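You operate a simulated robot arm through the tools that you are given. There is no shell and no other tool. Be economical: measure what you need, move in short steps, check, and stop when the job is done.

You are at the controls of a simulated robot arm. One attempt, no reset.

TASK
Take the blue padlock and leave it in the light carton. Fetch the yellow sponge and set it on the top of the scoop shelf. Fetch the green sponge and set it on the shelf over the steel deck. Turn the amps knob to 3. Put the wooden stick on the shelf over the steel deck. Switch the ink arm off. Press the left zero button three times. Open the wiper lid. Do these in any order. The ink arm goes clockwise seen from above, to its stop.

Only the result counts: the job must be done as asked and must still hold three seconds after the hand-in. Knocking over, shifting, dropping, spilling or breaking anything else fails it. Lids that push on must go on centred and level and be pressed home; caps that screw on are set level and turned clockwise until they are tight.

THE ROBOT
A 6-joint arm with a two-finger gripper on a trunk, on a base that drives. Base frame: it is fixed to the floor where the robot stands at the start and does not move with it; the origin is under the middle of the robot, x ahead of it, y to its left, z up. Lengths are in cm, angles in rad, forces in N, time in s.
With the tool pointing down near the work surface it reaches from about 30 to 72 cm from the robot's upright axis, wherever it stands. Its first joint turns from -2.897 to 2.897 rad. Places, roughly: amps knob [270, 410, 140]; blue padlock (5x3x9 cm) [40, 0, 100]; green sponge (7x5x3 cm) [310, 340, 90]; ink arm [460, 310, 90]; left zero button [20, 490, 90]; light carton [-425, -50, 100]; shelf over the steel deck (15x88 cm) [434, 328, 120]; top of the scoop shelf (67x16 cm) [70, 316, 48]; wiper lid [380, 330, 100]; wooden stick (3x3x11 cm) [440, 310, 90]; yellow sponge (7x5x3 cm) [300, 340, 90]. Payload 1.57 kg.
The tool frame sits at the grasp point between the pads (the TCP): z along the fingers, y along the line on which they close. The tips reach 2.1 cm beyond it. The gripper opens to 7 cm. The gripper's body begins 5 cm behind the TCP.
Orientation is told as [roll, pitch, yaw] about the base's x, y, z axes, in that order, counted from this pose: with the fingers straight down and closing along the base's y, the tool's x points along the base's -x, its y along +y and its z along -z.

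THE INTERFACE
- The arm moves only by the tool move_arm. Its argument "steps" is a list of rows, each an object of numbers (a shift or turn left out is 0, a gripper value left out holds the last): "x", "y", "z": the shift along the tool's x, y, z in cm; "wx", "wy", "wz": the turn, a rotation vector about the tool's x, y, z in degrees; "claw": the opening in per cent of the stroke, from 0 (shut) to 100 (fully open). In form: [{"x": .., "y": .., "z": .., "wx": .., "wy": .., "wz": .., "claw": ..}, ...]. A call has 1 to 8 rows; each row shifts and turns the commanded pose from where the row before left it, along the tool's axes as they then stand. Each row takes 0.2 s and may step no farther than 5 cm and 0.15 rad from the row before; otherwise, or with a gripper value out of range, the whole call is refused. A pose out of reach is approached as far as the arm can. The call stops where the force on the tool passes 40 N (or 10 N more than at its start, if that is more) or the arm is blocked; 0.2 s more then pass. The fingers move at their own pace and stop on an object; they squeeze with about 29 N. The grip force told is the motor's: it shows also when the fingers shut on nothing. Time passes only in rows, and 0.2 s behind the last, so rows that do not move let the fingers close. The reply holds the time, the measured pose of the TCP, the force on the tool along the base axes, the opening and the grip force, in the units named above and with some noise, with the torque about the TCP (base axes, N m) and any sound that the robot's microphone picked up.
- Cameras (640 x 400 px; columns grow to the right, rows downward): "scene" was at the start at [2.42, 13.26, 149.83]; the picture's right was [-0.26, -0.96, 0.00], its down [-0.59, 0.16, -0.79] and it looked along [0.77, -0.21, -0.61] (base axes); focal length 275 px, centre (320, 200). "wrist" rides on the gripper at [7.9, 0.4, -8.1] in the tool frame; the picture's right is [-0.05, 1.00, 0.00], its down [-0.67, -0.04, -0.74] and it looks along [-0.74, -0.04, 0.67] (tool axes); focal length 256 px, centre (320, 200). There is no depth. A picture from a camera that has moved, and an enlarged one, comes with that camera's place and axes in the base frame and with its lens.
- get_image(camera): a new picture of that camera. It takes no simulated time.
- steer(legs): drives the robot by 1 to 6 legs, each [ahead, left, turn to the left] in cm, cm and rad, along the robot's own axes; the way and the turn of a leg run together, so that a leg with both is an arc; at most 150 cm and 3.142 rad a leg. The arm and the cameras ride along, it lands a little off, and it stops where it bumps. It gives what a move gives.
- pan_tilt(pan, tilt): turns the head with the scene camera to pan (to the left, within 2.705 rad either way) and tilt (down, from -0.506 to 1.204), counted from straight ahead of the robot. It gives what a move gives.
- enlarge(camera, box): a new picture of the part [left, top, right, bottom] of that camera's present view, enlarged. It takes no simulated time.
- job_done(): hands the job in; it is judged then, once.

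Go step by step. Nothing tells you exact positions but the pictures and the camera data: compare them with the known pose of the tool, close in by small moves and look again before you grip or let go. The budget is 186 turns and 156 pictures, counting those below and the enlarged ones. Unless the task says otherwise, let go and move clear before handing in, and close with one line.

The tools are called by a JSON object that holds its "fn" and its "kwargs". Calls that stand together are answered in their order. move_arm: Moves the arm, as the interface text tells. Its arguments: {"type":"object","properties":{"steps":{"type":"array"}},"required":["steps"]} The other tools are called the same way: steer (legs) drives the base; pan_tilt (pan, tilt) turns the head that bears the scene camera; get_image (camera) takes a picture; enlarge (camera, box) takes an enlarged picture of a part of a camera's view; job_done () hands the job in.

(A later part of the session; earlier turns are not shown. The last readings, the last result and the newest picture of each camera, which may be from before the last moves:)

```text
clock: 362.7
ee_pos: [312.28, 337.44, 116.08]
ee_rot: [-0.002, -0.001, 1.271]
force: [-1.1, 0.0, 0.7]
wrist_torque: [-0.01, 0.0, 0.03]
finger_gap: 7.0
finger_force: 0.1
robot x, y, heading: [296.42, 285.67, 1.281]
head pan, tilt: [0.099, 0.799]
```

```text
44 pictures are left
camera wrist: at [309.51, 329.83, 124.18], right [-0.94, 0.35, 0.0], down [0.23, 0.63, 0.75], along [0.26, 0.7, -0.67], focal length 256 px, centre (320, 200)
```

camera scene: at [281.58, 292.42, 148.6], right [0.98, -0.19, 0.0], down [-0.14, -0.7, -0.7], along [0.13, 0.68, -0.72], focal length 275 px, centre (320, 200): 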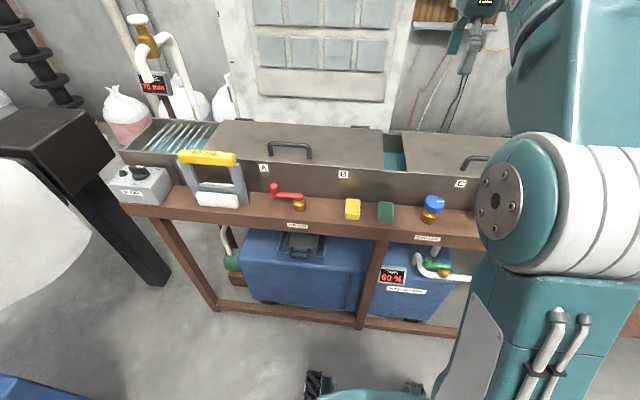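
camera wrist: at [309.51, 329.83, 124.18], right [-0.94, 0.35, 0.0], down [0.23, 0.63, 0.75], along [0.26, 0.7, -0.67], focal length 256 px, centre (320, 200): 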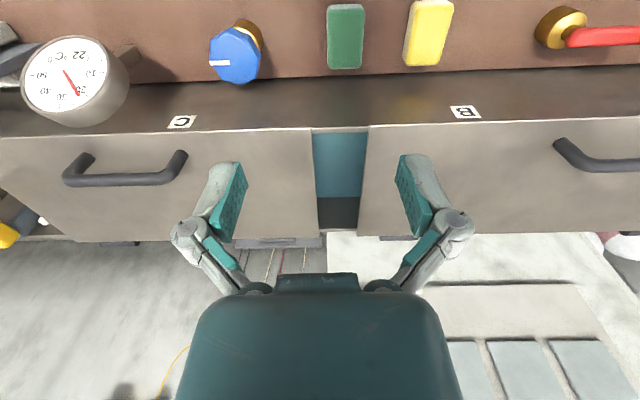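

Green sponge top is at about (310, 339.8, 89.8). I'll centre over it and descend.

{"fn": "move_arm", "kwargs": {"steps": [{"x": -1.5, "y": 2.9, "z": 3}, {"z": 4.8}, {"z": 4.8}, {"z": 4.8}, {"z": 3}, {}]}}

{"fn": "get_image", "kwargs": {"camera": "wrist"}}

```text
clock: 364.1
ee_pos: [309.92, 339.44, 95.78]
ee_rot: [-0.002, 0.001, 1.27]
force: [0.8, -0.6, 0.4]
wrist_torque: [0.01, 0.04, -0.01]
finger_gap: 6.97
finger_force: 0.0
robot x, y, heading: [296.92, 285.55, 1.28]
head pan, tilt: [0.099, 0.799]
```

```text
43 pictures are left
camera wrist: at [307.12, 331.97, 103.99], right [-0.94, 0.35, 0.0], down [0.23, 0.63, 0.74], along [0.26, 0.7, -0.67], focal length 256 px, centre (320, 200)
```

wrist: 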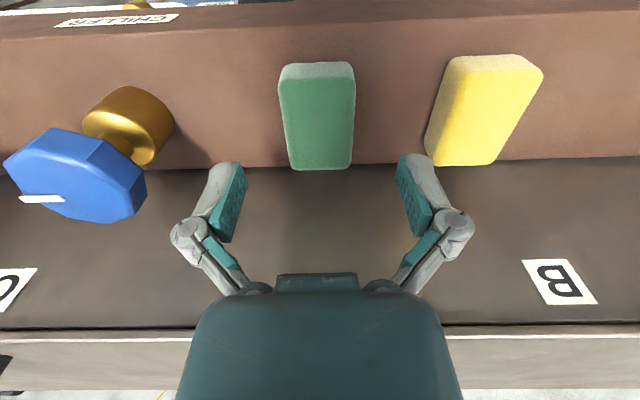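

Centred. Descend 6.2 cm and grip.

{"fn": "move_arm", "kwargs": {"steps": [{"z": 3}, {"z": 2}, {"z": 1.2}, {"claw": 0}, {}, {}, {"z": -1}, {"z": -2}]}}

{"fn": "get_image", "kwargs": {"camera": "wrist"}}

```text
clock: 365.9
ee_pos: [309.82, 339.52, 92.74]
ee_rot: [-0.002, 0.002, 1.271]
force: [-0.6, -0.2, -1.0]
wrist_torque: [-0.03, -0.01, -0.05]
finger_gap: 4.09
finger_force: 29.6
robot x, y, heading: [296.28, 285.43, 1.274]
head pan, tilt: [0.099, 0.799]
```

```text
42 pictures are left
camera wrist: at [307.1, 332.0, 100.89], right [-0.94, 0.35, 0.0], down [0.23, 0.63, 0.74], along [0.26, 0.7, -0.67], focal length 256 px, centre (320, 200)
```

wrist: 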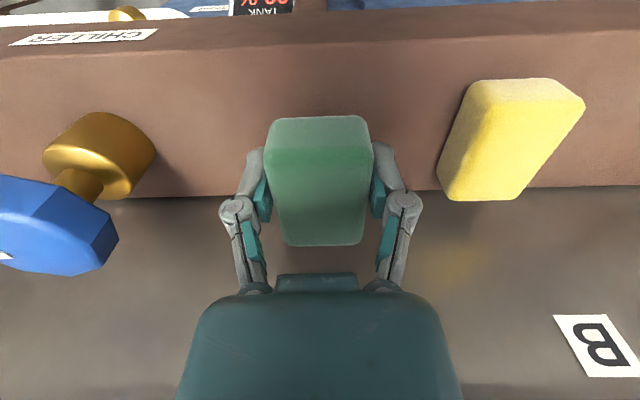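

The green sponge is held. I'll raise it and retract.

{"fn": "move_arm", "kwargs": {"steps": [{"z": -4.8}, {"z": -4.8}, {"z": -4.8}, {"z": -4.8}, {"z": -4.8}, {"z": -4.8}, {"x": 3, "z": -3.5}, {"x": 3, "z": -3}]}}

{"fn": "move_arm", "kwargs": {"steps": [{"x": 4.5}, {"x": 4.5}, {}]}}

```text
clock: 367.7
ee_pos: [308.06, 333.44, 127.66]
ee_rot: [-0.003, 0.002, 1.269]
force: [-0.5, 0.7, -1.0]
wrist_torque: [-0.04, 0.0, -0.01]
finger_gap: 4.08
finger_force: 28.7
robot x, y, heading: [296.67, 285.52, 1.278]
head pan, tilt: [0.099, 0.799]
```

```text
clock: 368.5
ee_pos: [305.43, 325.13, 127.85]
ee_rot: [-0.003, 0.001, 1.27]
force: [0.9, 0.4, 0.3]
wrist_torque: [0.0, -0.03, -0.06]
finger_gap: 4.08
finger_force: 29.3
robot x, y, heading: [296.99, 285.75, 1.28]
head pan, tilt: [0.099, 0.799]
```

I'll slide right 118 cm to the shelf section.

{"fn": "steer", "kwargs": {"legs": [[0, -118, 0]]}}

{"fn": "pan_tilt", "kwargs": {"pan": -0.15, "tilt": 0.5}}

{"fn": "get_image", "kwargs": {"camera": "scene"}}

{"fn": "get_image", "kwargs": {"camera": "wrist"}}

```text
clock: 374.5
ee_pos: [417.94, 290.65, 127.83]
ee_rot: [-0.001, 0.0, 1.26]
force: [-0.1, -0.4, -0.5]
wrist_torque: [0.01, -0.03, 0.02]
finger_gap: 4.08
finger_force: 28.9
robot x, y, heading: [408.96, 251.11, 1.271]
head pan, tilt: [0.099, 0.799]
```

```text
clock: 375.3
ee_pos: [418.28, 290.47, 127.79]
ee_rot: [-0.001, 0.0, 1.259]
force: [0.7, -0.4, -0.5]
wrist_torque: [0.01, 0.04, 0.02]
finger_gap: 4.08
finger_force: 29.3
robot x, y, heading: [408.98, 251.12, 1.267]
head pan, tilt: [-0.15, 0.499]
```

```text
41 pictures are left
camera scene: at [396.4, 258.33, 151.2], right [0.9, -0.44, 0.0], down [-0.21, -0.43, -0.88], along [0.38, 0.79, -0.48], focal length 275 px, centre (320, 200)
```

scene: 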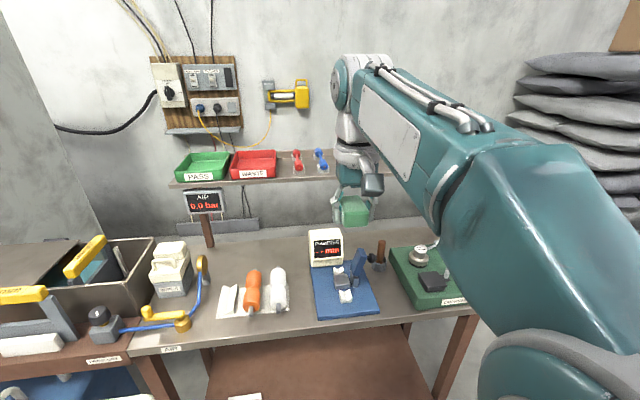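

```text
40 pictures are left
camera wrist: at [415.44, 283.04, 136.01], right [-0.93, 0.36, 0.0], down [0.24, 0.62, 0.74], along [0.27, 0.7, -0.67], focal length 256 px, centre (320, 200)
```

wrist: 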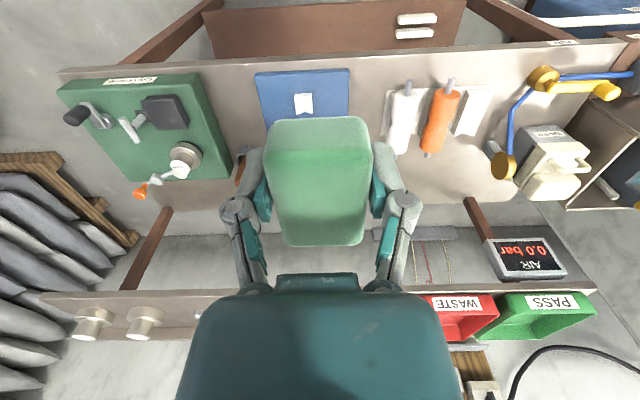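

The shelf is partly hidden by the gripper. I'll raise the arm 10 cm to look down on the shelf.

{"fn": "move_arm", "kwargs": {"steps": [{"z": -4}, {"z": -4}, {"z": -3}, {}]}}

{"fn": "get_image", "kwargs": {"camera": "wrist"}}

```text
clock: 376.3
ee_pos: [418.11, 289.87, 136.27]
ee_rot: [0.0, -0.004, 1.257]
force: [-0.1, -0.3, -0.2]
wrist_torque: [0.01, -0.02, 0.0]
finger_gap: 4.11
finger_force: 28.9
out of reach, approached as far as the arm can: row 3
robot x, y, heading: [409.27, 251.2, 1.27]
head pan, tilt: [-0.15, 0.499]
```

```text
39 pictures are left
camera wrist: at [415.28, 282.46, 144.4], right [-0.93, 0.36, 0.0], down [0.24, 0.62, 0.75], along [0.27, 0.7, -0.67], focal length 256 px, centre (320, 200)
```

wrist: 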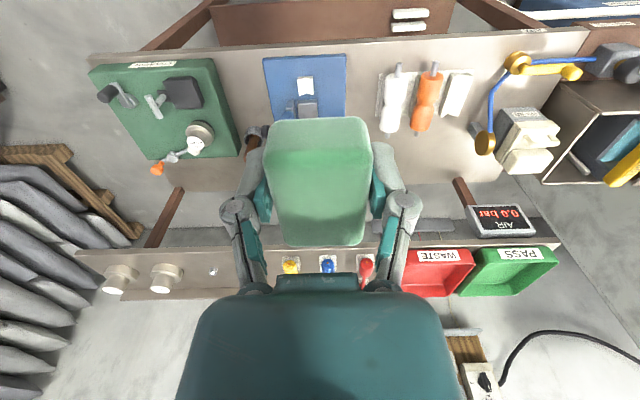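

Free shelf space lies between the yellow plug and a small knob, around (443, 322). The sponge needs about 61 cm reach, so I'll move closer: ahead 15, right 11.

{"fn": "steer", "kwargs": {"legs": [[0, -11, 0], [15, 0, 0]]}}

{"fn": "get_image", "kwargs": {"camera": "wrist"}}

```text
clock: 378.4
ee_pos: [434.9, 300.32, 136.33]
ee_rot: [0.007, -0.004, 1.255]
force: [0.2, -0.3, 0.0]
wrist_torque: [-0.01, 0.05, -0.02]
finger_gap: 4.1
finger_force: 29.5
robot x, y, heading: [424.49, 261.77, 1.268]
head pan, tilt: [-0.15, 0.499]
```

```text
38 pictures are left
camera wrist: at [432.04, 292.85, 144.43], right [-0.93, 0.36, 0.01], down [0.24, 0.62, 0.75], along [0.26, 0.7, -0.67], focal length 256 px, centre (320, 200)
```

wrist: 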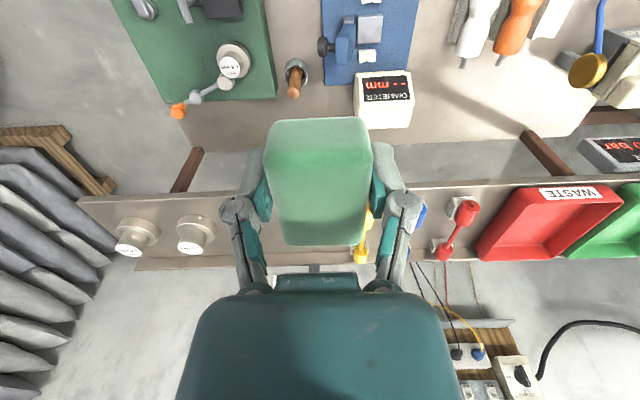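

The free gap between the yellow plug and the cylinders is clear. I'll pitch 15° forward and carry the sponge over the shelf.

{"fn": "move_arm", "kwargs": {"steps": [{"wy": -7.5}, {"wy": -7.5}, {"x": -3.4, "y": -0.4, "z": 2.77}, {"x": -3.4, "y": -0.3, "z": 2.77}, {"x": -3.4, "y": -0.3, "z": 2.77}, {"x": -3.4, "y": -0.3, "z": 2.77}, {"x": -3.4, "y": -0.3, "z": 2.77}, {}]}}

{"fn": "get_image", "kwargs": {"camera": "wrist"}}

{"fn": "get_image", "kwargs": {"camera": "scene"}}

```text
clock: 380.2
ee_pos: [441.93, 319.1, 127.28]
ee_rot: [0.001, -0.266, 1.256]
force: [0.1, 0.0, -0.9]
wrist_torque: [0.01, 0.0, 0.0]
finger_gap: 4.11
finger_force: 28.9
robot x, y, heading: [424.59, 261.94, 1.266]
head pan, tilt: [-0.15, 0.499]
```

```text
37 pictures are left
camera wrist: at [438.5, 309.77, 133.17], right [-0.93, 0.36, 0.01], down [0.17, 0.41, 0.89], along [0.31, 0.84, -0.45], focal length 256 px, centre (320, 200)
```

wrist: 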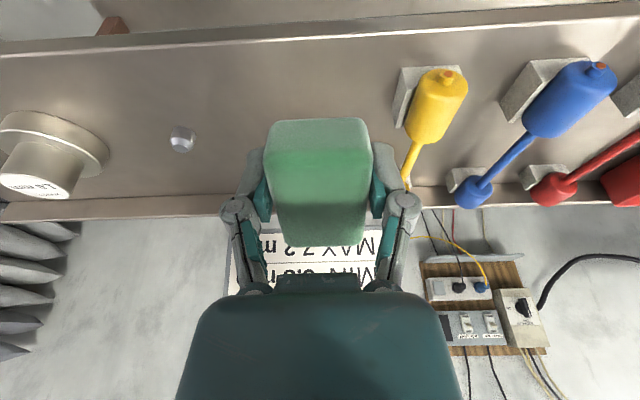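

```text
36 pictures are left
camera scene: at [412.0, 269.18, 151.2], right [0.9, -0.44, 0.0], down [-0.21, -0.43, -0.88], along [0.38, 0.79, -0.48], focal length 275 px, centre (320, 200)
```

scene: 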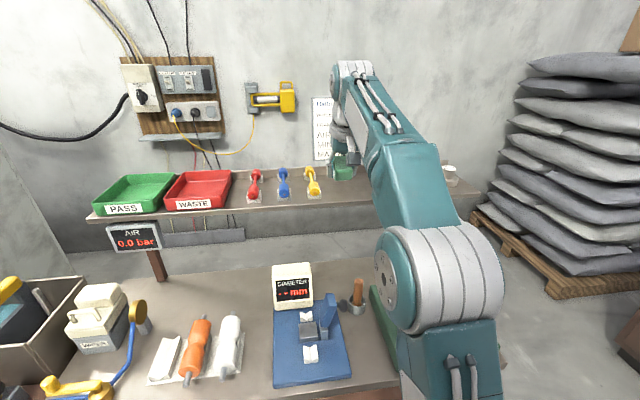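

The spot beside the yellow plug is free. I'll go 2.5 cm deeper and lower until contact.

{"fn": "move_arm", "kwargs": {"steps": [{"x": -2.4, "y": -0.2, "z": 0.66}, {"x": 0.26, "z": 0.97}, {"x": 0.26, "z": 0.97}, {"x": 0.2, "z": 0.7}, {"x": 0.15, "z": 0.5}, {}]}}

{"fn": "get_image", "kwargs": {"camera": "wrist"}}

```text
clock: 381.6
ee_pos: [442.78, 321.41, 124.21]
ee_rot: [0.0, -0.265, 1.254]
force: [-0.6, -1.5, -0.9]
wrist_torque: [0.01, 0.01, -0.03]
finger_gap: 4.05
finger_force: 28.6
robot x, y, heading: [424.63, 262.04, 1.269]
head pan, tilt: [-0.15, 0.499]
```

```text
35 pictures are left
camera wrist: at [439.42, 312.24, 129.95], right [-0.93, 0.36, 0.01], down [0.17, 0.41, 0.89], along [0.31, 0.84, -0.45], focal length 256 px, centre (320, 200)
```

wrist: 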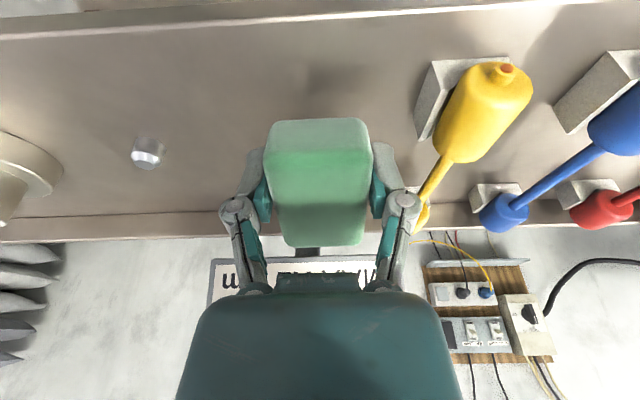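

Still no contact; lowering a little more.

{"fn": "move_arm", "kwargs": {"steps": [{"x": 0.13, "z": 0.48}, {"x": 0.13, "z": 0.48}, {"x": 0.13, "z": 0.48}, {}]}}

```text
clock: 382.6
ee_pos: [442.75, 321.44, 122.66]
ee_rot: [0.0, -0.264, 1.256]
force: [0.6, -0.5, 0.1]
wrist_torque: [0.01, 0.0, 0.01]
finger_gap: 4.08
finger_force: 28.6
robot x, y, heading: [424.29, 261.72, 1.263]
head pan, tilt: [-0.15, 0.499]
```

{"fn": "move_arm", "kwargs": {"steps": [{"x": 0.13, "z": 0.48}, {"x": 0.13, "z": 0.48}, {}]}}

{"fn": "enlarge", "kwargs": {"camera": "scene", "box": [290, 130, 410, 210]}}

```text
clock: 383.4
ee_pos: [442.58, 321.32, 121.94]
ee_rot: [0.003, -0.273, 1.256]
force: [4.7, 7.2, 31.2]
wrist_torque: [-0.18, -0.15, 0.04]
finger_gap: 4.12
finger_force: 28.6
robot x, y, heading: [424.59, 262.03, 1.271]
head pan, tilt: [-0.15, 0.499]
```

```text
5.00 times, centred on (350, 170) of scene
camera zoom: at [412.01, 269.0, 151.22], right [0.9, -0.44, 0.0], down [-0.21, -0.43, -0.88], along [0.38, 0.79, -0.48], focal length 1375 px, centre (170, 350)
```

zoom: 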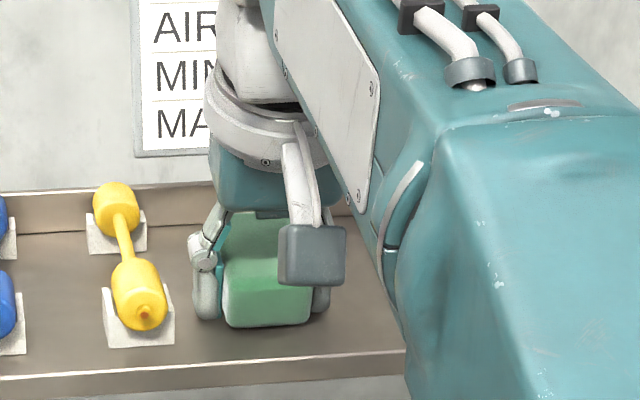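

Contact. I'll ease up slightly, open just a little and lift away.

{"fn": "move_arm", "kwargs": {"steps": [{"x": -0.08, "z": -0.3}, {"claw": 74}, {}, {"x": -0.3, "z": -1}, {"x": -0.8, "z": -3}, {"x": -1, "z": -3.5}, {}]}}

{"fn": "get_image", "kwargs": {"camera": "wrist"}}

```text
clock: 385.0
ee_pos: [442.49, 321.07, 129.33]
ee_rot: [0.0, -0.262, 1.255]
force: [-0.9, -0.8, 0.4]
wrist_torque: [0.0, -0.01, -0.04]
finger_gap: 5.18
finger_force: 0.0
out of reach, approached as far as the arm can: row 6
robot x, y, heading: [424.75, 261.82, 1.263]
head pan, tilt: [-0.15, 0.499]
```

```text
33 pictures are left
camera wrist: at [439.12, 311.81, 135.23], right [-0.93, 0.36, 0.01], down [0.17, 0.42, 0.89], along [0.31, 0.84, -0.45], focal length 256 px, centre (320, 200)
```

wrist: 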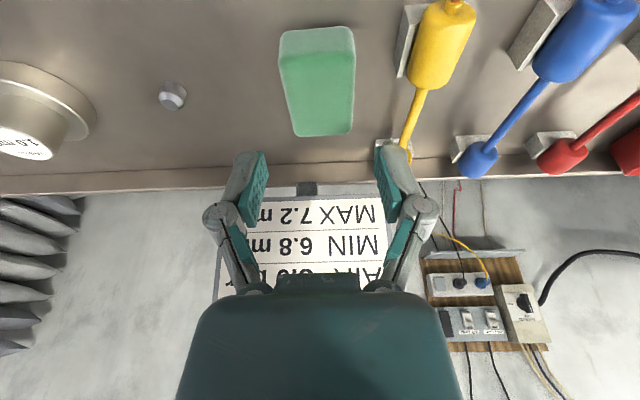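

The green sponge lies flat on the shelf. Now the wooden stick: zooming in on it.

{"fn": "enlarge", "kwargs": {"camera": "scene", "box": [320, 250, 420, 330]}}

```text
5.00 times, centred on (370, 290) of scene
camera zoom: at [412.01, 269.2, 151.2], right [0.9, -0.44, 0.0], down [-0.21, -0.43, -0.88], along [0.38, 0.79, -0.48], focal length 1375 px, centre (70, -250)
```

zoom: 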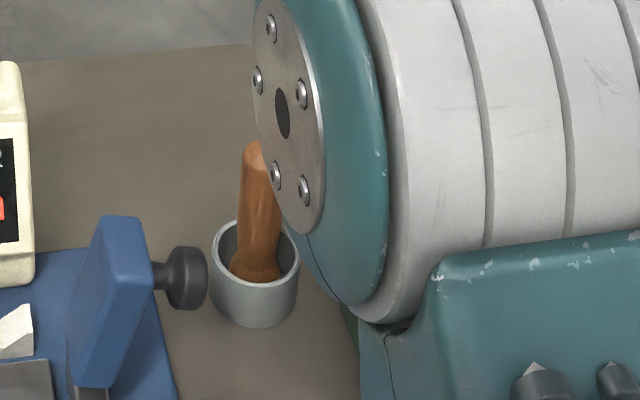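

The handle stands in a cup at about (445, 313.4), top z ≈ 97.5, almost under the shelf edge. I'll back out, pitch to 35°, and descend in front of the shelf.

{"fn": "move_arm", "kwargs": {"steps": [{"x": 3.86, "z": -1.04, "wy": -7, "claw": 60}, {"x": 3.7, "z": -1.5, "wy": -7}, {"x": 3.5, "y": -1.5, "z": -1.94, "wy": -6}, {"x": 3.28, "y": -1.5, "z": -2.3}, {"x": 3.28, "y": -1.5, "z": -2.3}, {"x": 2.58, "z": 3.69}, {"x": 2.58, "z": 3.69}, {"x": 2.58, "z": 3.69}]}}

{"fn": "move_arm", "kwargs": {"steps": [{"x": 2.58, "z": 3.69}, {"x": 2.58, "z": 3.69}, {"x": 2.58, "z": 3.69}, {}]}}

{"fn": "get_image", "kwargs": {"camera": "wrist"}}

```text
clock: 386.8
ee_pos: [440.47, 300.98, 115.77]
ee_rot: [-0.001, -0.616, 1.255]
force: [0.3, -1.3, 0.1]
wrist_torque: [-0.01, 0.01, 0.01]
finger_gap: 4.2
finger_force: 0.0
robot x, y, heading: [424.94, 261.93, 1.267]
head pan, tilt: [-0.15, 0.499]
```

```text
clock: 387.8
ee_pos: [440.5, 300.7, 102.36]
ee_rot: [0.002, -0.614, 1.254]
force: [-0.8, 0.3, 0.4]
wrist_torque: [0.0, -0.01, 0.01]
finger_gap: 4.21
finger_force: 0.1
robot x, y, heading: [424.55, 262.11, 1.268]
head pan, tilt: [-0.15, 0.499]
```

```text
31 pictures are left
camera wrist: at [436.77, 290.15, 104.38], right [-0.94, 0.35, 0.03], down [0.07, 0.1, 0.99], along [0.35, 0.93, -0.12], focal length 256 px, centre (320, 200)
```

wrist: 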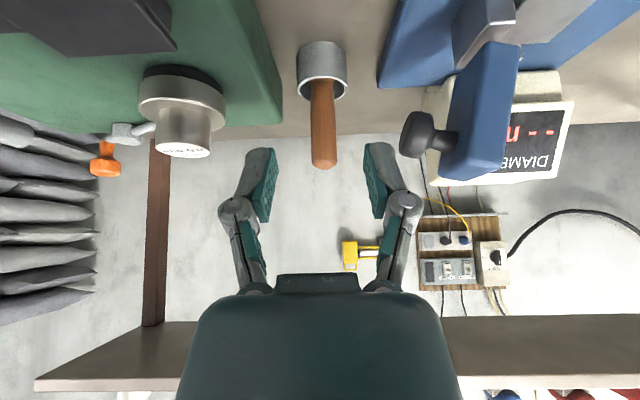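

The stick is straight ahead of the gripper. I'll lower 5 cm and move forward around it.

{"fn": "move_arm", "kwargs": {"steps": [{"x": 1.44, "z": 2.04}, {"x": 1.44, "z": 2.04}, {"x": -2.7, "z": 2.33}, {"x": -2.7, "z": 2.33}, {"x": -2.7, "z": 2.33}, {}]}}

{"fn": "get_image", "kwargs": {"camera": "wrist"}}

```text
clock: 389.2
ee_pos: [444.03, 311.04, 96.16]
ee_rot: [0.001, -0.615, 1.254]
force: [-0.1, 0.5, -0.2]
wrist_torque: [0.04, -0.02, 0.02]
finger_gap: 4.18
finger_force: 0.1
robot x, y, heading: [424.79, 262.05, 1.266]
head pan, tilt: [-0.15, 0.499]
```

```text
30 pictures are left
camera wrist: at [440.18, 300.53, 98.32], right [-0.94, 0.35, 0.03], down [0.07, 0.1, 0.99], along [0.35, 0.93, -0.12], focal length 256 px, centre (320, 200)
```

wrist: 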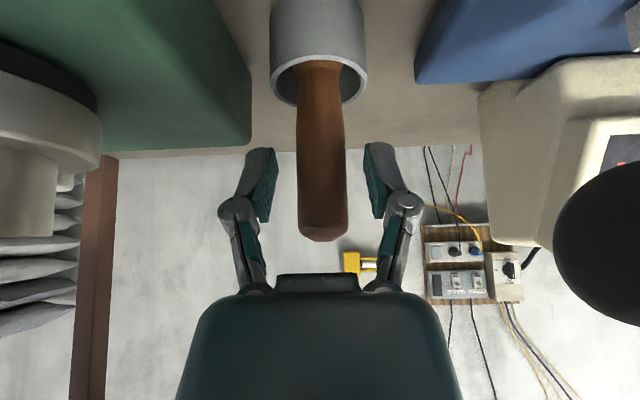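

I'll move 2 cm further and close.

{"fn": "move_arm", "kwargs": {"steps": [{"x": -1.63, "z": 1.15}, {}, {"claw": 0}, {}, {}]}}

{"fn": "get_image", "kwargs": {"camera": "wrist"}}

```text
clock: 390.4
ee_pos: [444.54, 312.79, 96.23]
ee_rot: [0.0, -0.617, 1.254]
force: [1.1, 1.5, 6.2]
wrist_torque: [0.14, -0.06, 0.04]
finger_gap: 1.95
finger_force: 29.7
robot x, y, heading: [424.6, 261.75, 1.266]
head pan, tilt: [-0.15, 0.499]
```

```text
29 pictures are left
camera wrist: at [440.72, 302.33, 98.31], right [-0.94, 0.35, 0.03], down [0.07, 0.1, 0.99], along [0.35, 0.93, -0.12], focal length 256 px, centre (320, 200)
```

wrist: 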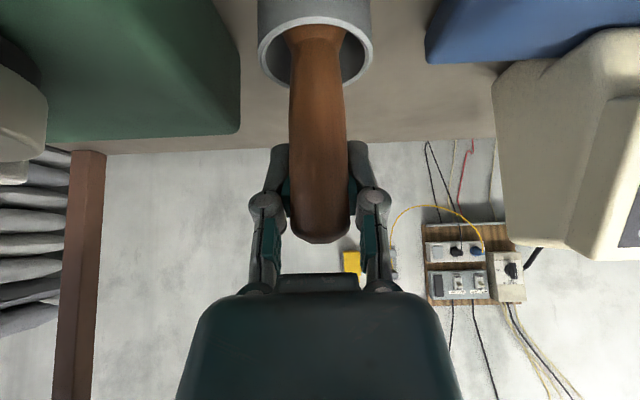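

Gripped. Lifting straight out of the cup slowly, then back from under the shelf.

{"fn": "move_arm", "kwargs": {"steps": [{"x": -0.46, "z": -0.65}, {"x": -0.75, "z": -1.06}, {"x": -0.86, "z": -1.23}, {"x": -1.15, "z": -1.63}, {"x": -0.86, "z": -1.23}, {"x": 2.0, "z": -1.4}, {"x": 2.9, "z": -2.0}, {}]}}

{"fn": "get_image", "kwargs": {"camera": "wrist"}}

```text
clock: 392.2
ee_pos: [442.76, 306.99, 103.32]
ee_rot: [0.002, -0.614, 1.256]
force: [-0.7, -0.4, -0.3]
wrist_torque: [0.01, 0.01, -0.02]
finger_gap: 1.95
finger_force: 29.1
robot x, y, heading: [424.64, 261.6, 1.267]
head pan, tilt: [-0.15, 0.499]
```

```text
28 pictures are left
camera wrist: at [438.9, 296.36, 105.38], right [-0.94, 0.35, 0.03], down [0.07, 0.1, 0.99], along [0.35, 0.93, -0.12], focal length 256 px, centre (320, 200)
```

wrist: 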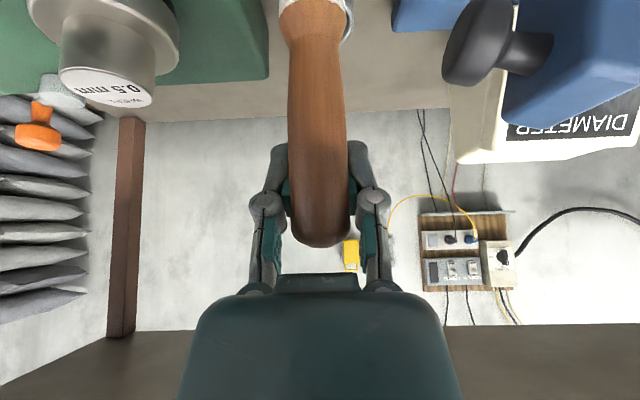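

Held upright. I'll back out a bit more, rise above the shelf, and move over the free spot.

{"fn": "move_arm", "kwargs": {"steps": [{"x": 2.45, "z": -1.73}, {"x": 2.45, "z": -1.73}, {"x": -2.59, "z": -3.68}, {"x": -2.59, "z": -3.68}, {"x": -2.59, "z": -3.68}, {"x": -2.59, "z": -3.68}, {"x": -2.59, "z": -3.68}, {"x": -2.59, "z": -3.68}]}}

{"fn": "move_arm", "kwargs": {"steps": [{"x": -1.9, "z": -2.7}, {"x": -3.5, "y": -0.3, "z": 2.48}, {"x": -3.5, "y": -0.3, "z": 2.48}, {"x": -3.5, "y": -0.3, "z": 2.48}, {"x": -3.0, "y": -0.2, "z": 2.1}, {}]}}

{"fn": "get_image", "kwargs": {"camera": "wrist"}}

{"fn": "enlarge", "kwargs": {"camera": "scene", "box": [280, 100, 440, 220]}}

```text
clock: 394.0
ee_pos: [440.78, 301.5, 130.3]
ee_rot: [0.003, -0.611, 1.254]
force: [0.7, 0.0, 0.0]
wrist_torque: [0.01, -0.01, -0.02]
finger_gap: 1.92
finger_force: 28.9
robot x, y, heading: [424.84, 262.03, 1.269]
head pan, tilt: [-0.15, 0.499]
```

```text
clock: 395.4
ee_pos: [447.27, 316.64, 133.66]
ee_rot: [0.001, -0.614, 1.254]
force: [0.1, -0.2, -0.7]
wrist_torque: [-0.01, 0.05, -0.02]
finger_gap: 1.97
finger_force: 28.8
robot x, y, heading: [424.69, 262.15, 1.267]
head pan, tilt: [-0.15, 0.499]
```

```text
27 pictures are left
camera wrist: at [443.41, 306.17, 135.78], right [-0.94, 0.35, 0.03], down [0.07, 0.1, 0.99], along [0.35, 0.93, -0.12], focal length 256 px, centre (320, 200)
```

wrist: 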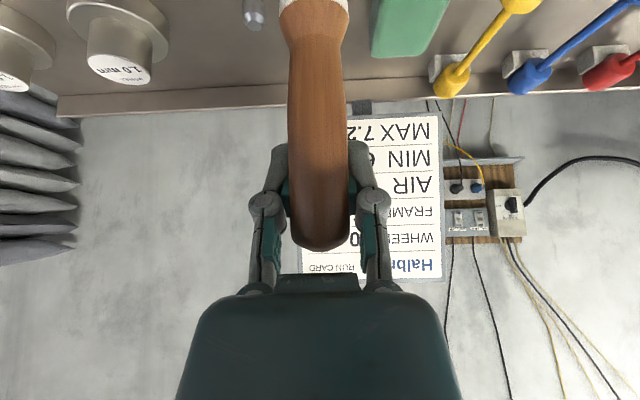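

```text
3.33 times, centred on (360, 160) of scene
camera zoom: at [412.03, 269.15, 151.2], right [0.9, -0.44, 0.0], down [-0.21, -0.43, -0.88], along [0.38, 0.79, -0.48], focal length 917 px, centre (187, 333)
```

zoom: 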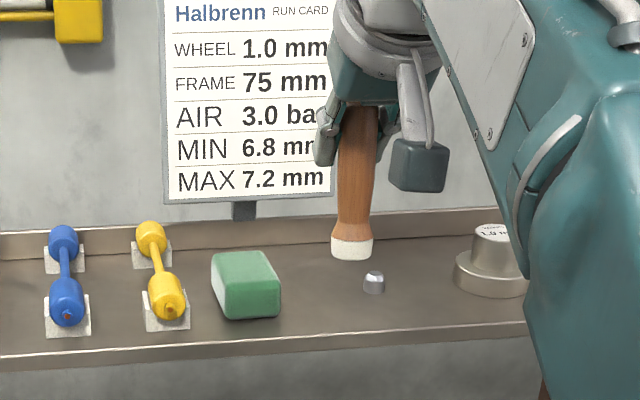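

Base of the stick is above the free spot. I'll go 3.5 cm deeper and lower gently.

{"fn": "move_arm", "kwargs": {"steps": [{"x": -2.86, "y": 0.4, "z": 2.0}, {"x": 0.58, "z": 0.82}, {"x": 0.58, "z": 0.82}, {"x": 0.46, "z": 0.65}, {"x": 0.35, "z": 0.5}, {}]}}

{"fn": "enlarge", "kwargs": {"camera": "scene", "box": [320, 130, 440, 220]}}

```text
clock: 396.8
ee_pos: [447.88, 320.16, 130.24]
ee_rot: [0.001, -0.615, 1.255]
force: [0.7, -0.4, -0.1]
wrist_torque: [-0.01, -0.01, -0.04]
finger_gap: 1.93
finger_force: 29.0
robot x, y, heading: [424.91, 261.91, 1.262]
head pan, tilt: [-0.15, 0.499]
```

```text
4.44 times, centred on (380, 175) of scene
camera zoom: at [412.03, 269.14, 151.2], right [0.9, -0.44, 0.0], down [-0.21, -0.43, -0.88], along [0.38, 0.79, -0.48], focal length 1222 px, centre (53, 311)
```

zoom: 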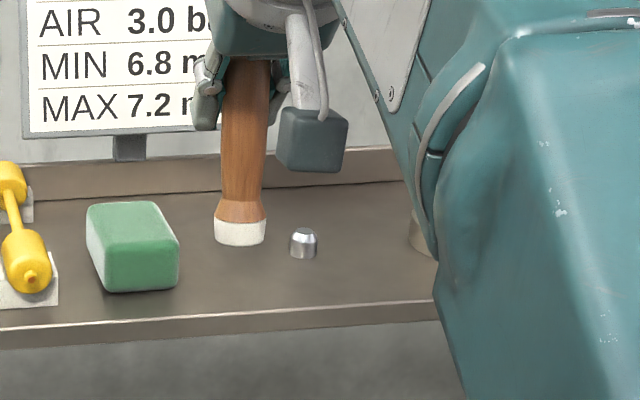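

Position looks good, standing between sponge and knob. Lowering to contact.

{"fn": "move_arm", "kwargs": {"steps": [{"x": 0.29, "z": 0.41}, {"x": 0.29, "z": 0.41}, {"x": 0.23, "z": 0.33}, {}]}}

```text
clock: 397.8
ee_pos: [447.75, 320.14, 128.74]
ee_rot: [0.002, -0.614, 1.253]
force: [0.1, -0.4, 0.2]
wrist_torque: [-0.01, 0.01, 0.03]
finger_gap: 1.99
finger_force: 29.0
robot x, y, heading: [424.54, 261.91, 1.263]
head pan, tilt: [-0.15, 0.499]
```

{"fn": "move_arm", "kwargs": {"steps": [{"x": 0.23, "z": 0.33}, {"x": 0.23, "z": 0.33}, {"x": 0.23, "z": 0.33}, {}]}}

```text
clock: 398.8
ee_pos: [447.95, 320.22, 127.6]
ee_rot: [0.002, -0.614, 1.255]
force: [-0.5, 0.0, -0.6]
wrist_torque: [0.0, 0.03, 0.0]
finger_gap: 1.98
finger_force: 28.7
robot x, y, heading: [424.79, 261.72, 1.266]
head pan, tilt: [-0.15, 0.499]
```

{"fn": "move_arm", "kwargs": {"steps": [{"x": 0.17, "z": 0.25}, {"x": 0.17, "z": 0.25}, {"x": 0.17, "z": 0.25}, {"x": 0.17, "z": 0.25}, {}]}}

{"fn": "enlarge", "kwargs": {"camera": "scene", "box": [320, 130, 440, 220]}}

```text
clock: 400.0
ee_pos: [447.92, 320.26, 126.3]
ee_rot: [0.001, -0.614, 1.254]
force: [-0.1, 0.2, 7.5]
wrist_torque: [-0.13, 0.04, 0.02]
finger_gap: 0.67
finger_force: 28.5
robot x, y, heading: [424.57, 261.83, 1.268]
head pan, tilt: [-0.15, 0.499]
```

```text
4.44 times, centred on (380, 175) of scene
camera zoom: at [412.01, 269.07, 151.21], right [0.9, -0.44, 0.0], down [-0.21, -0.43, -0.88], along [0.38, 0.79, -0.48], focal length 1222 px, centre (53, 311)
```

zoom: 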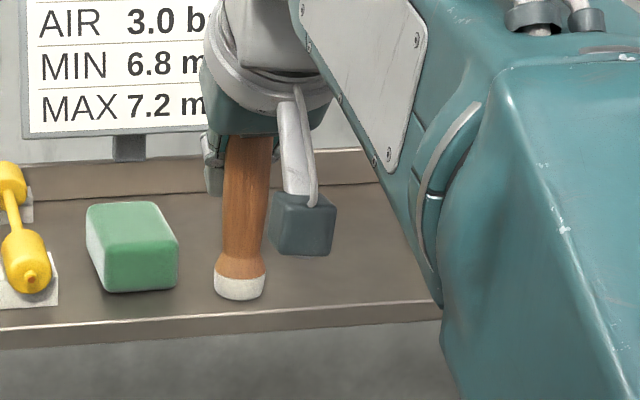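

The grip changed (gap 0.67). Checking the wrist view before moving.

{"fn": "get_image", "kwargs": {"camera": "wrist"}}

```text
23 pictures are left
camera wrist: at [443.99, 309.67, 128.43], right [-0.94, 0.35, 0.03], down [0.07, 0.1, 0.99], along [0.35, 0.93, -0.12], focal length 256 px, centre (320, 200)
```

wrist: 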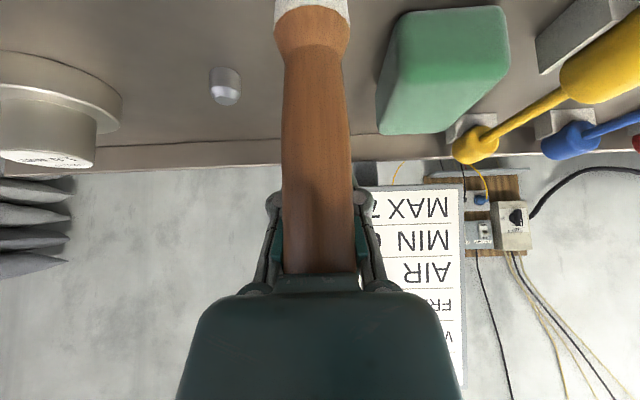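

The stick is standing upright on the shelf, now sitting between the open part of the fingers under the palm. I'll open the fingers and withdraw along the tool axis.

{"fn": "move_arm", "kwargs": {"steps": [{"claw": 70}, {}, {"z": -0.5}, {"z": -1}, {"z": -2}, {"z": -3}, {}]}}

{"fn": "get_image", "kwargs": {"camera": "wrist"}}

```text
clock: 401.6
ee_pos: [446.67, 316.68, 131.64]
ee_rot: [0.001, -0.614, 1.255]
force: [0.4, 0.2, 0.0]
wrist_torque: [0.0, 0.0, 0.02]
finger_gap: 4.9
finger_force: 0.0
robot x, y, heading: [424.46, 262.06, 1.265]
head pan, tilt: [-0.15, 0.499]
```

```text
22 pictures are left
camera wrist: at [442.85, 306.17, 133.73], right [-0.94, 0.35, 0.03], down [0.07, 0.1, 0.99], along [0.35, 0.93, -0.12], focal length 256 px, centre (320, 200)
```

wrist: 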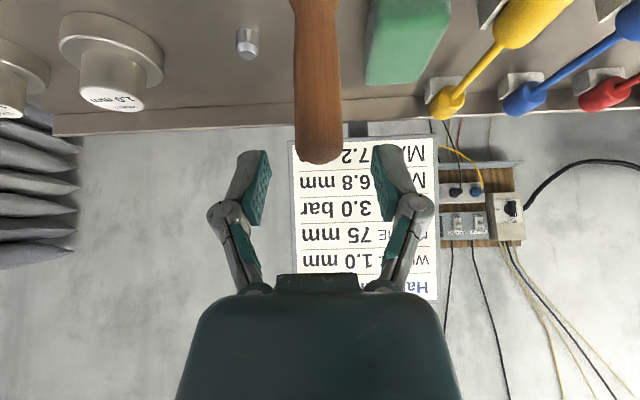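

The stick stands by itself. I'll withdraw fully and look at the coder with the ink arm.

{"fn": "move_arm", "kwargs": {"steps": [{"z": -3}, {"x": 2.6, "z": -2.0}, {"x": 3.28, "z": -2.3}, {"x": 3.28, "z": -2.3}, {"x": 3.28, "z": -2.3}, {"x": 2.6, "y": -2.5, "z": 3.3, "wy": 7.5}, {"y": -4, "z": 2, "wy": 7.5}, {"y": -4, "z": 1, "wy": 7.5}]}}

{"fn": "get_image", "kwargs": {"camera": "wrist"}}

```text
clock: 403.4
ee_pos: [451.86, 298.47, 127.24]
ee_rot: [0.005, -0.219, 1.254]
force: [-0.5, -0.2, 0.2]
wrist_torque: [0.06, 0.0, -0.01]
finger_gap: 4.91
finger_force: 0.0
robot x, y, heading: [424.51, 261.98, 1.274]
head pan, tilt: [-0.15, 0.499]
```

```text
21 pictures are left
camera wrist: at [448.58, 289.41, 133.36], right [-0.93, 0.36, 0.01], down [0.19, 0.45, 0.87], along [0.31, 0.82, -0.49], focal length 256 px, centre (320, 200)
```

wrist: 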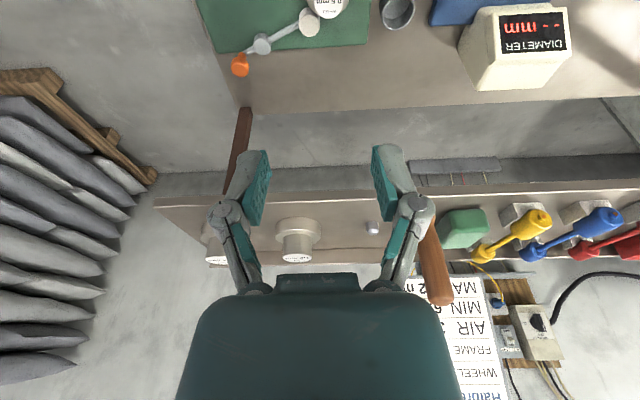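

I'll tilt the camera down and back a little to see the whole coder.

{"fn": "move_arm", "kwargs": {"steps": [{"x": 4, "wy": 8}, {"x": 4, "wy": 8}, {}]}}

{"fn": "enlarge", "kwargs": {"camera": "wrist", "box": [140, 0, 460, 200]}}

```text
clock: 404.2
ee_pos: [449.16, 290.77, 126.1]
ee_rot: [0.003, 0.059, 1.255]
force: [0.1, 0.8, -0.3]
wrist_torque: [0.02, 0.01, -0.03]
finger_gap: 4.89
finger_force: 0.1
robot x, y, heading: [424.57, 261.64, 1.267]
head pan, tilt: [-0.15, 0.499]
```

```text
2.00 times, centred on (300, 100) of wrist
camera zoom: at [446.58, 283.7, 134.79], right [-0.93, 0.36, 0.0], down [0.25, 0.66, 0.7], along [0.26, 0.66, -0.71], focal length 512 px, centre (360, 400)
```

zoom: 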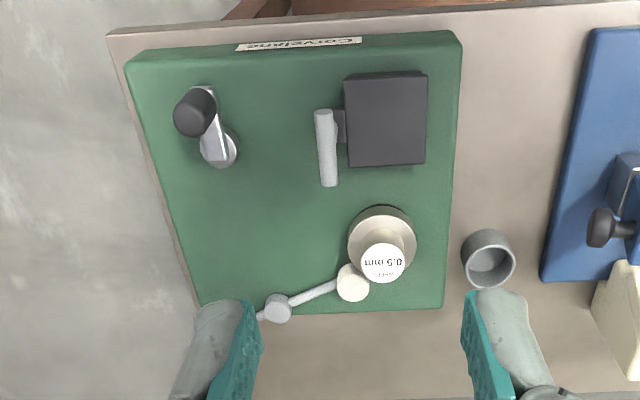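

The ink arm pivots at about (464.5, 307.3); its cream roller touches the 0.5 mm wheel and its orange handle is to the right. Clockwise means pushing the roller side away from me. I'll close the gripper, pitch to 35° and come down in front of the arm's rod.

{"fn": "move_arm", "kwargs": {"steps": [{"x": -1.19, "y": -0.6, "z": 3.13, "wy": -7.7, "claw": 0}, {"x": -0.76, "y": -0.6, "z": 3.27, "wy": -7.7}, {"x": -0.31, "y": -0.6, "z": 3.34, "wy": -7.7}, {"x": 0.14, "y": -0.6, "z": 3.35, "wy": -7.7}, {"x": 0.58, "y": -0.6, "z": 3.3, "wy": -7.7}, {"x": 1.26, "y": -0.6, "z": 4.24}, {"x": 1.26, "y": -0.6, "z": 4.24}, {"x": 1.26, "y": -0.5, "z": 4.24}]}}

{"fn": "get_image", "kwargs": {"camera": "wrist"}}

```text
clock: 406.0
ee_pos: [456.79, 297.99, 97.41]
ee_rot: [0.002, -0.615, 1.253]
force: [-0.1, 0.6, -0.1]
wrist_torque: [-0.03, 0.01, 0.03]
finger_gap: 0.01
finger_force: 28.3
robot x, y, heading: [424.58, 261.81, 1.268]
head pan, tilt: [-0.15, 0.499]
```

```text
19 pictures are left
camera wrist: at [453.01, 287.55, 99.69], right [-0.94, 0.35, 0.03], down [0.07, 0.1, 0.99], along [0.35, 0.93, -0.12], focal length 256 px, centre (320, 200)
```

wrist: 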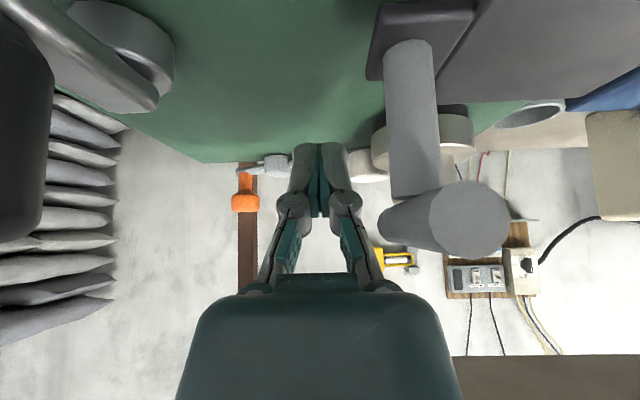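

A vertical lever on the coder stands left of my path, so I'll shift right 1.6 cm before lowering toward the rod.

{"fn": "move_arm", "kwargs": {"steps": [{"y": -1.6}, {"x": -0.93, "z": 3.03}, {"x": -0.93, "z": 3.03}, {}]}}

{"fn": "get_image", "kwargs": {"camera": "wrist"}}

```text
clock: 406.8
ee_pos: [459.82, 302.07, 95.08]
ee_rot: [-0.012, -0.632, 1.257]
force: [-5.3, -11.5, 21.3]
wrist_torque: [-0.11, 0.15, 0.02]
finger_gap: 0.0
finger_force: 28.2
robot x, y, heading: [424.89, 261.75, 1.267]
head pan, tilt: [-0.15, 0.499]
stopped in row 4: the force on the tool passed its limit at 105 N (the readings are from after the stop); the commanded pose is now the measured one
```

```text
18 pictures are left
camera wrist: at [455.98, 291.35, 96.94], right [-0.93, 0.35, 0.02], down [0.06, 0.08, 0.99], along [0.35, 0.93, -0.1], focal length 256 px, centre (320, 200)
```

wrist: 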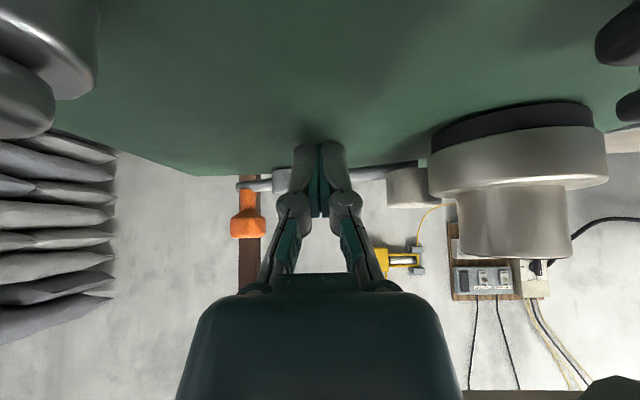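

The tip touched the coder's base (top ≈ 93). The rod is at z ≈ 95, so I'll rise 1.4 cm and then push forward in 1 cm steps.

{"fn": "move_arm", "kwargs": {"steps": [{"x": -0.82, "z": -1.13}, {}, {"x": -0.81, "z": 0.59}, {"x": -0.81, "z": 0.59}, {"x": -0.81, "z": 0.59}, {"x": -0.81, "z": 0.59}, {}]}}

{"fn": "get_image", "kwargs": {"camera": "wrist"}}

```text
clock: 408.4
ee_pos: [461.18, 305.72, 96.06]
ee_rot: [-0.005, -0.627, 1.257]
force: [-0.7, -2.8, 0.7]
wrist_torque: [-0.07, 0.03, 0.03]
finger_gap: 0.01
finger_force: 28.4
robot x, y, heading: [424.51, 261.83, 1.268]
head pan, tilt: [-0.15, 0.499]
```

```text
17 pictures are left
camera wrist: at [457.31, 295.18, 98.05], right [-0.94, 0.35, 0.03], down [0.06, 0.09, 0.99], along [0.35, 0.93, -0.1], focal length 256 px, centre (320, 200)
```

wrist: 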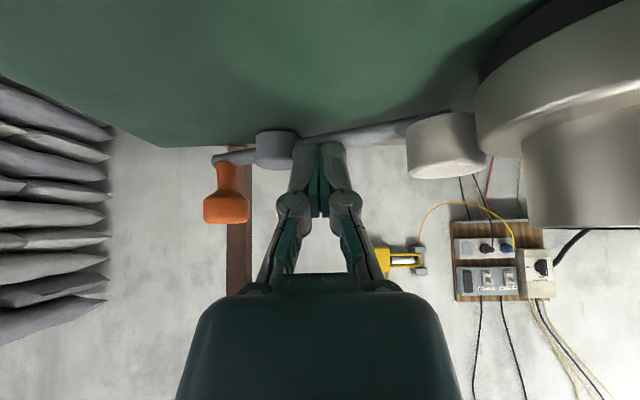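

The roller is starting to leave the wheel. Continuing the push.

{"fn": "move_arm", "kwargs": {"steps": [{"x": -0.81, "z": 0.59}, {"x": -0.81, "z": 0.59}, {"x": -0.81, "z": 0.59}, {}]}}

{"fn": "get_image", "kwargs": {"camera": "wrist"}}

```text
clock: 409.1
ee_pos: [461.56, 307.18, 96.2]
ee_rot: [-0.004, -0.626, 1.258]
force: [-10.6, -16.4, 13.4]
wrist_torque: [-0.29, 0.15, 0.01]
finger_gap: 0.61
finger_force: 28.9
robot x, y, heading: [424.72, 261.73, 1.271]
head pan, tilt: [-0.15, 0.499]
stopped in row 3: the force on the tool passed its limit at 54 N (the readings are from after the stop); the commanded pose is now the measured one
```

```text
16 pictures are left
camera wrist: at [457.69, 296.58, 98.2], right [-0.94, 0.35, 0.03], down [0.06, 0.09, 0.99], along [0.35, 0.93, -0.11], focal length 256 px, centre (320, 200)
```

wrist: 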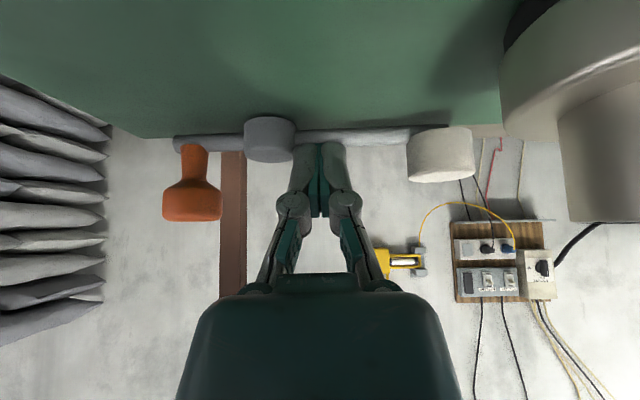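

Force rose sharply – probably the stop. One more small push to confirm, then back off.

{"fn": "move_arm", "kwargs": {"steps": [{"x": -0.5, "z": 0.36}, {"x": -0.4, "z": 0.3}, {}]}}

{"fn": "move_arm", "kwargs": {"steps": [{"x": 0.81, "z": -0.59}, {"x": 1.6, "z": -1.2}, {"x": 0, "z": -3}, {"z": -4}, {"z": -4}, {"x": -1, "z": -4}, {"x": -2.5, "z": -3.7}, {"x": -2.5, "z": -3.7}]}}

{"fn": "get_image", "kwargs": {"camera": "wrist"}}

```text
clock: 409.4
ee_pos: [461.56, 307.12, 96.26]
ee_rot: [0.0, -0.622, 1.254]
force: [-10.3, -16.1, 14.5]
wrist_torque: [-0.25, 0.15, -0.03]
finger_gap: 0.61
finger_force: 28.7
robot x, y, heading: [424.61, 262.09, 1.268]
head pan, tilt: [-0.15, 0.499]
stopped in row 1: the force on the tool passed its limit at 49 N (the readings are from after the stop); the commanded pose is now the measured one
```

```text
clock: 411.2
ee_pos: [458.18, 296.73, 117.72]
ee_rot: [-0.001, -0.622, 1.252]
force: [0.4, -1.2, -0.4]
wrist_torque: [0.02, 0.03, -0.01]
finger_gap: 0.0
finger_force: 28.7
robot x, y, heading: [424.29, 261.78, 1.268]
head pan, tilt: [-0.15, 0.499]
```

```text
15 pictures are left
camera wrist: at [454.33, 286.22, 119.73], right [-0.94, 0.35, 0.03], down [0.07, 0.09, 0.99], along [0.35, 0.93, -0.11], focal length 256 px, centre (320, 200)
```

wrist: 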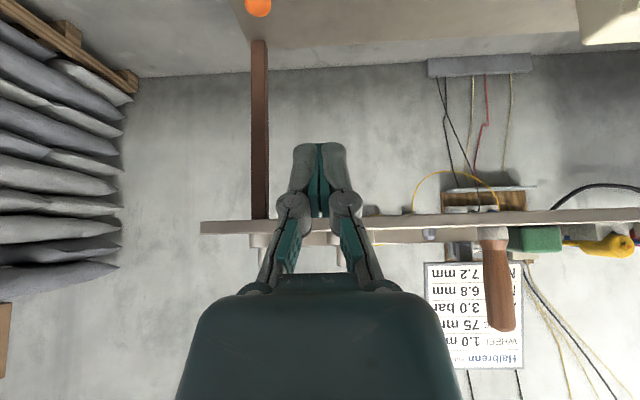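

No further motion at that push, but my fingers may have been against the pivot post. To be sure, I'll push again further out on the rod, with the tool yawed so the camera clears the lever.

{"fn": "move_arm", "kwargs": {"steps": [{"wx": -3.5, "wz": -4.85}, {"wx": -3.5, "wz": -4.85}, {"x": 2.61, "z": 3.65}, {"x": 2.61, "z": 3.65}, {"x": 2.61, "z": 3.65}, {"x": 2.61, "z": 3.65}, {}]}}

{"fn": "get_image", "kwargs": {"camera": "wrist"}}

```text
clock: 412.8
ee_pos: [458.56, 296.6, 99.64]
ee_rot: [0.001, -0.621, 1.463]
force: [0.3, 0.0, 0.7]
wrist_torque: [0.01, 0.03, 0.06]
finger_gap: 0.02
finger_force: 28.3
robot x, y, heading: [424.59, 261.87, 1.267]
head pan, tilt: [-0.15, 0.499]
```

```text
14 pictures are left
camera wrist: at [456.86, 285.55, 101.82], right [-0.99, 0.15, 0.03], down [0.05, 0.1, 0.99], along [0.15, 0.98, -0.11], focal length 256 px, centre (320, 200)
```

wrist: 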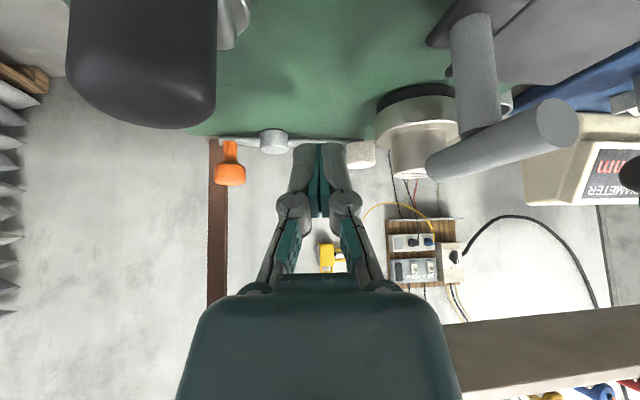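

I can see pivot, rod and roller. I'll shift left 1.2 cm to hit the rod near the roller and push.

{"fn": "move_arm", "kwargs": {"steps": [{"y": 1.2}, {"x": -1.1, "z": 2.76}, {"x": -1.1, "z": 2.76}, {"x": -0.81, "z": 0.58}, {"x": -0.81, "z": 0.58}, {"x": -0.81, "z": 0.58}, {"x": -0.81, "z": 0.58}, {}]}}

{"fn": "get_image", "kwargs": {"camera": "wrist"}}

```text
clock: 414.6
ee_pos: [458.07, 305.84, 96.67]
ee_rot: [0.002, -0.622, 1.463]
force: [-0.1, 0.4, -0.2]
wrist_torque: [0.03, 0.01, -0.01]
finger_gap: 0.0
finger_force: 28.3
robot x, y, heading: [424.4, 261.79, 1.262]
head pan, tilt: [-0.15, 0.499]
```

```text
13 pictures are left
camera wrist: at [456.45, 294.66, 98.69], right [-0.99, 0.15, 0.03], down [0.05, 0.1, 0.99], along [0.15, 0.98, -0.11], focal length 256 px, centre (320, 200)
```

wrist: 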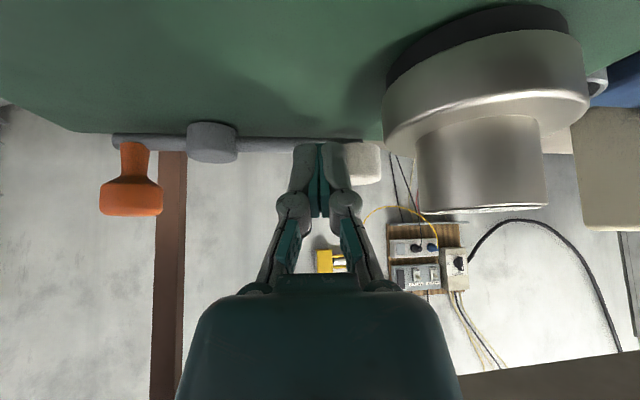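

Almost at the rod's roller end. Pushing on until force.

{"fn": "move_arm", "kwargs": {"steps": [{"x": -0.81, "z": 0.58}, {"x": -0.81, "z": 0.58}, {"x": -0.81, "z": 0.58}, {"x": -0.81, "z": 0.58}, {"x": -0.81, "z": 0.58}, {}]}}

{"fn": "get_image", "kwargs": {"camera": "wrist"}}

```text
clock: 416.0
ee_pos: [458.41, 310.87, 96.78]
ee_rot: [0.002, -0.623, 1.463]
force: [-0.1, -0.3, 0.1]
wrist_torque: [0.01, 0.0, 0.0]
finger_gap: 0.01
finger_force: 28.2
robot x, y, heading: [424.48, 261.9, 1.268]
head pan, tilt: [-0.15, 0.499]
```

```text
12 pictures are left
camera wrist: at [456.9, 299.68, 98.68], right [-0.99, 0.15, 0.03], down [0.05, 0.1, 0.99], along [0.14, 0.98, -0.11], focal length 256 px, centre (320, 200)
```

wrist: 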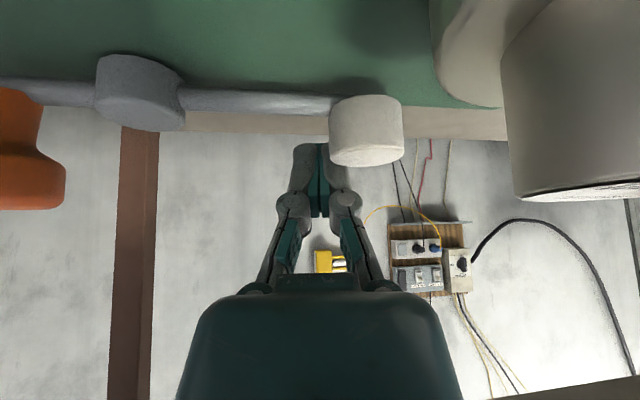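

The tip passed just above the rod. I'll retract, lower 0.9 cm and push again.

{"fn": "move_arm", "kwargs": {"steps": [{"x": 2.4, "z": -1.75}, {"x": 2.4, "z": -1.75}, {"x": 0.52, "z": 0.73}, {}, {"x": -0.81, "z": 0.58}, {"x": -0.81, "z": 0.58}, {"x": -0.81, "z": 0.58}, {}]}}

```text
clock: 417.8
ee_pos: [458.06, 307.53, 95.6]
ee_rot: [0.004, -0.621, 1.461]
force: [-5.8, -35.0, 1.7]
wrist_torque: [-0.44, -0.02, 0.11]
finger_gap: 0.61
finger_force: 28.7
robot x, y, heading: [424.53, 261.87, 1.269]
head pan, tilt: [-0.15, 0.499]
```

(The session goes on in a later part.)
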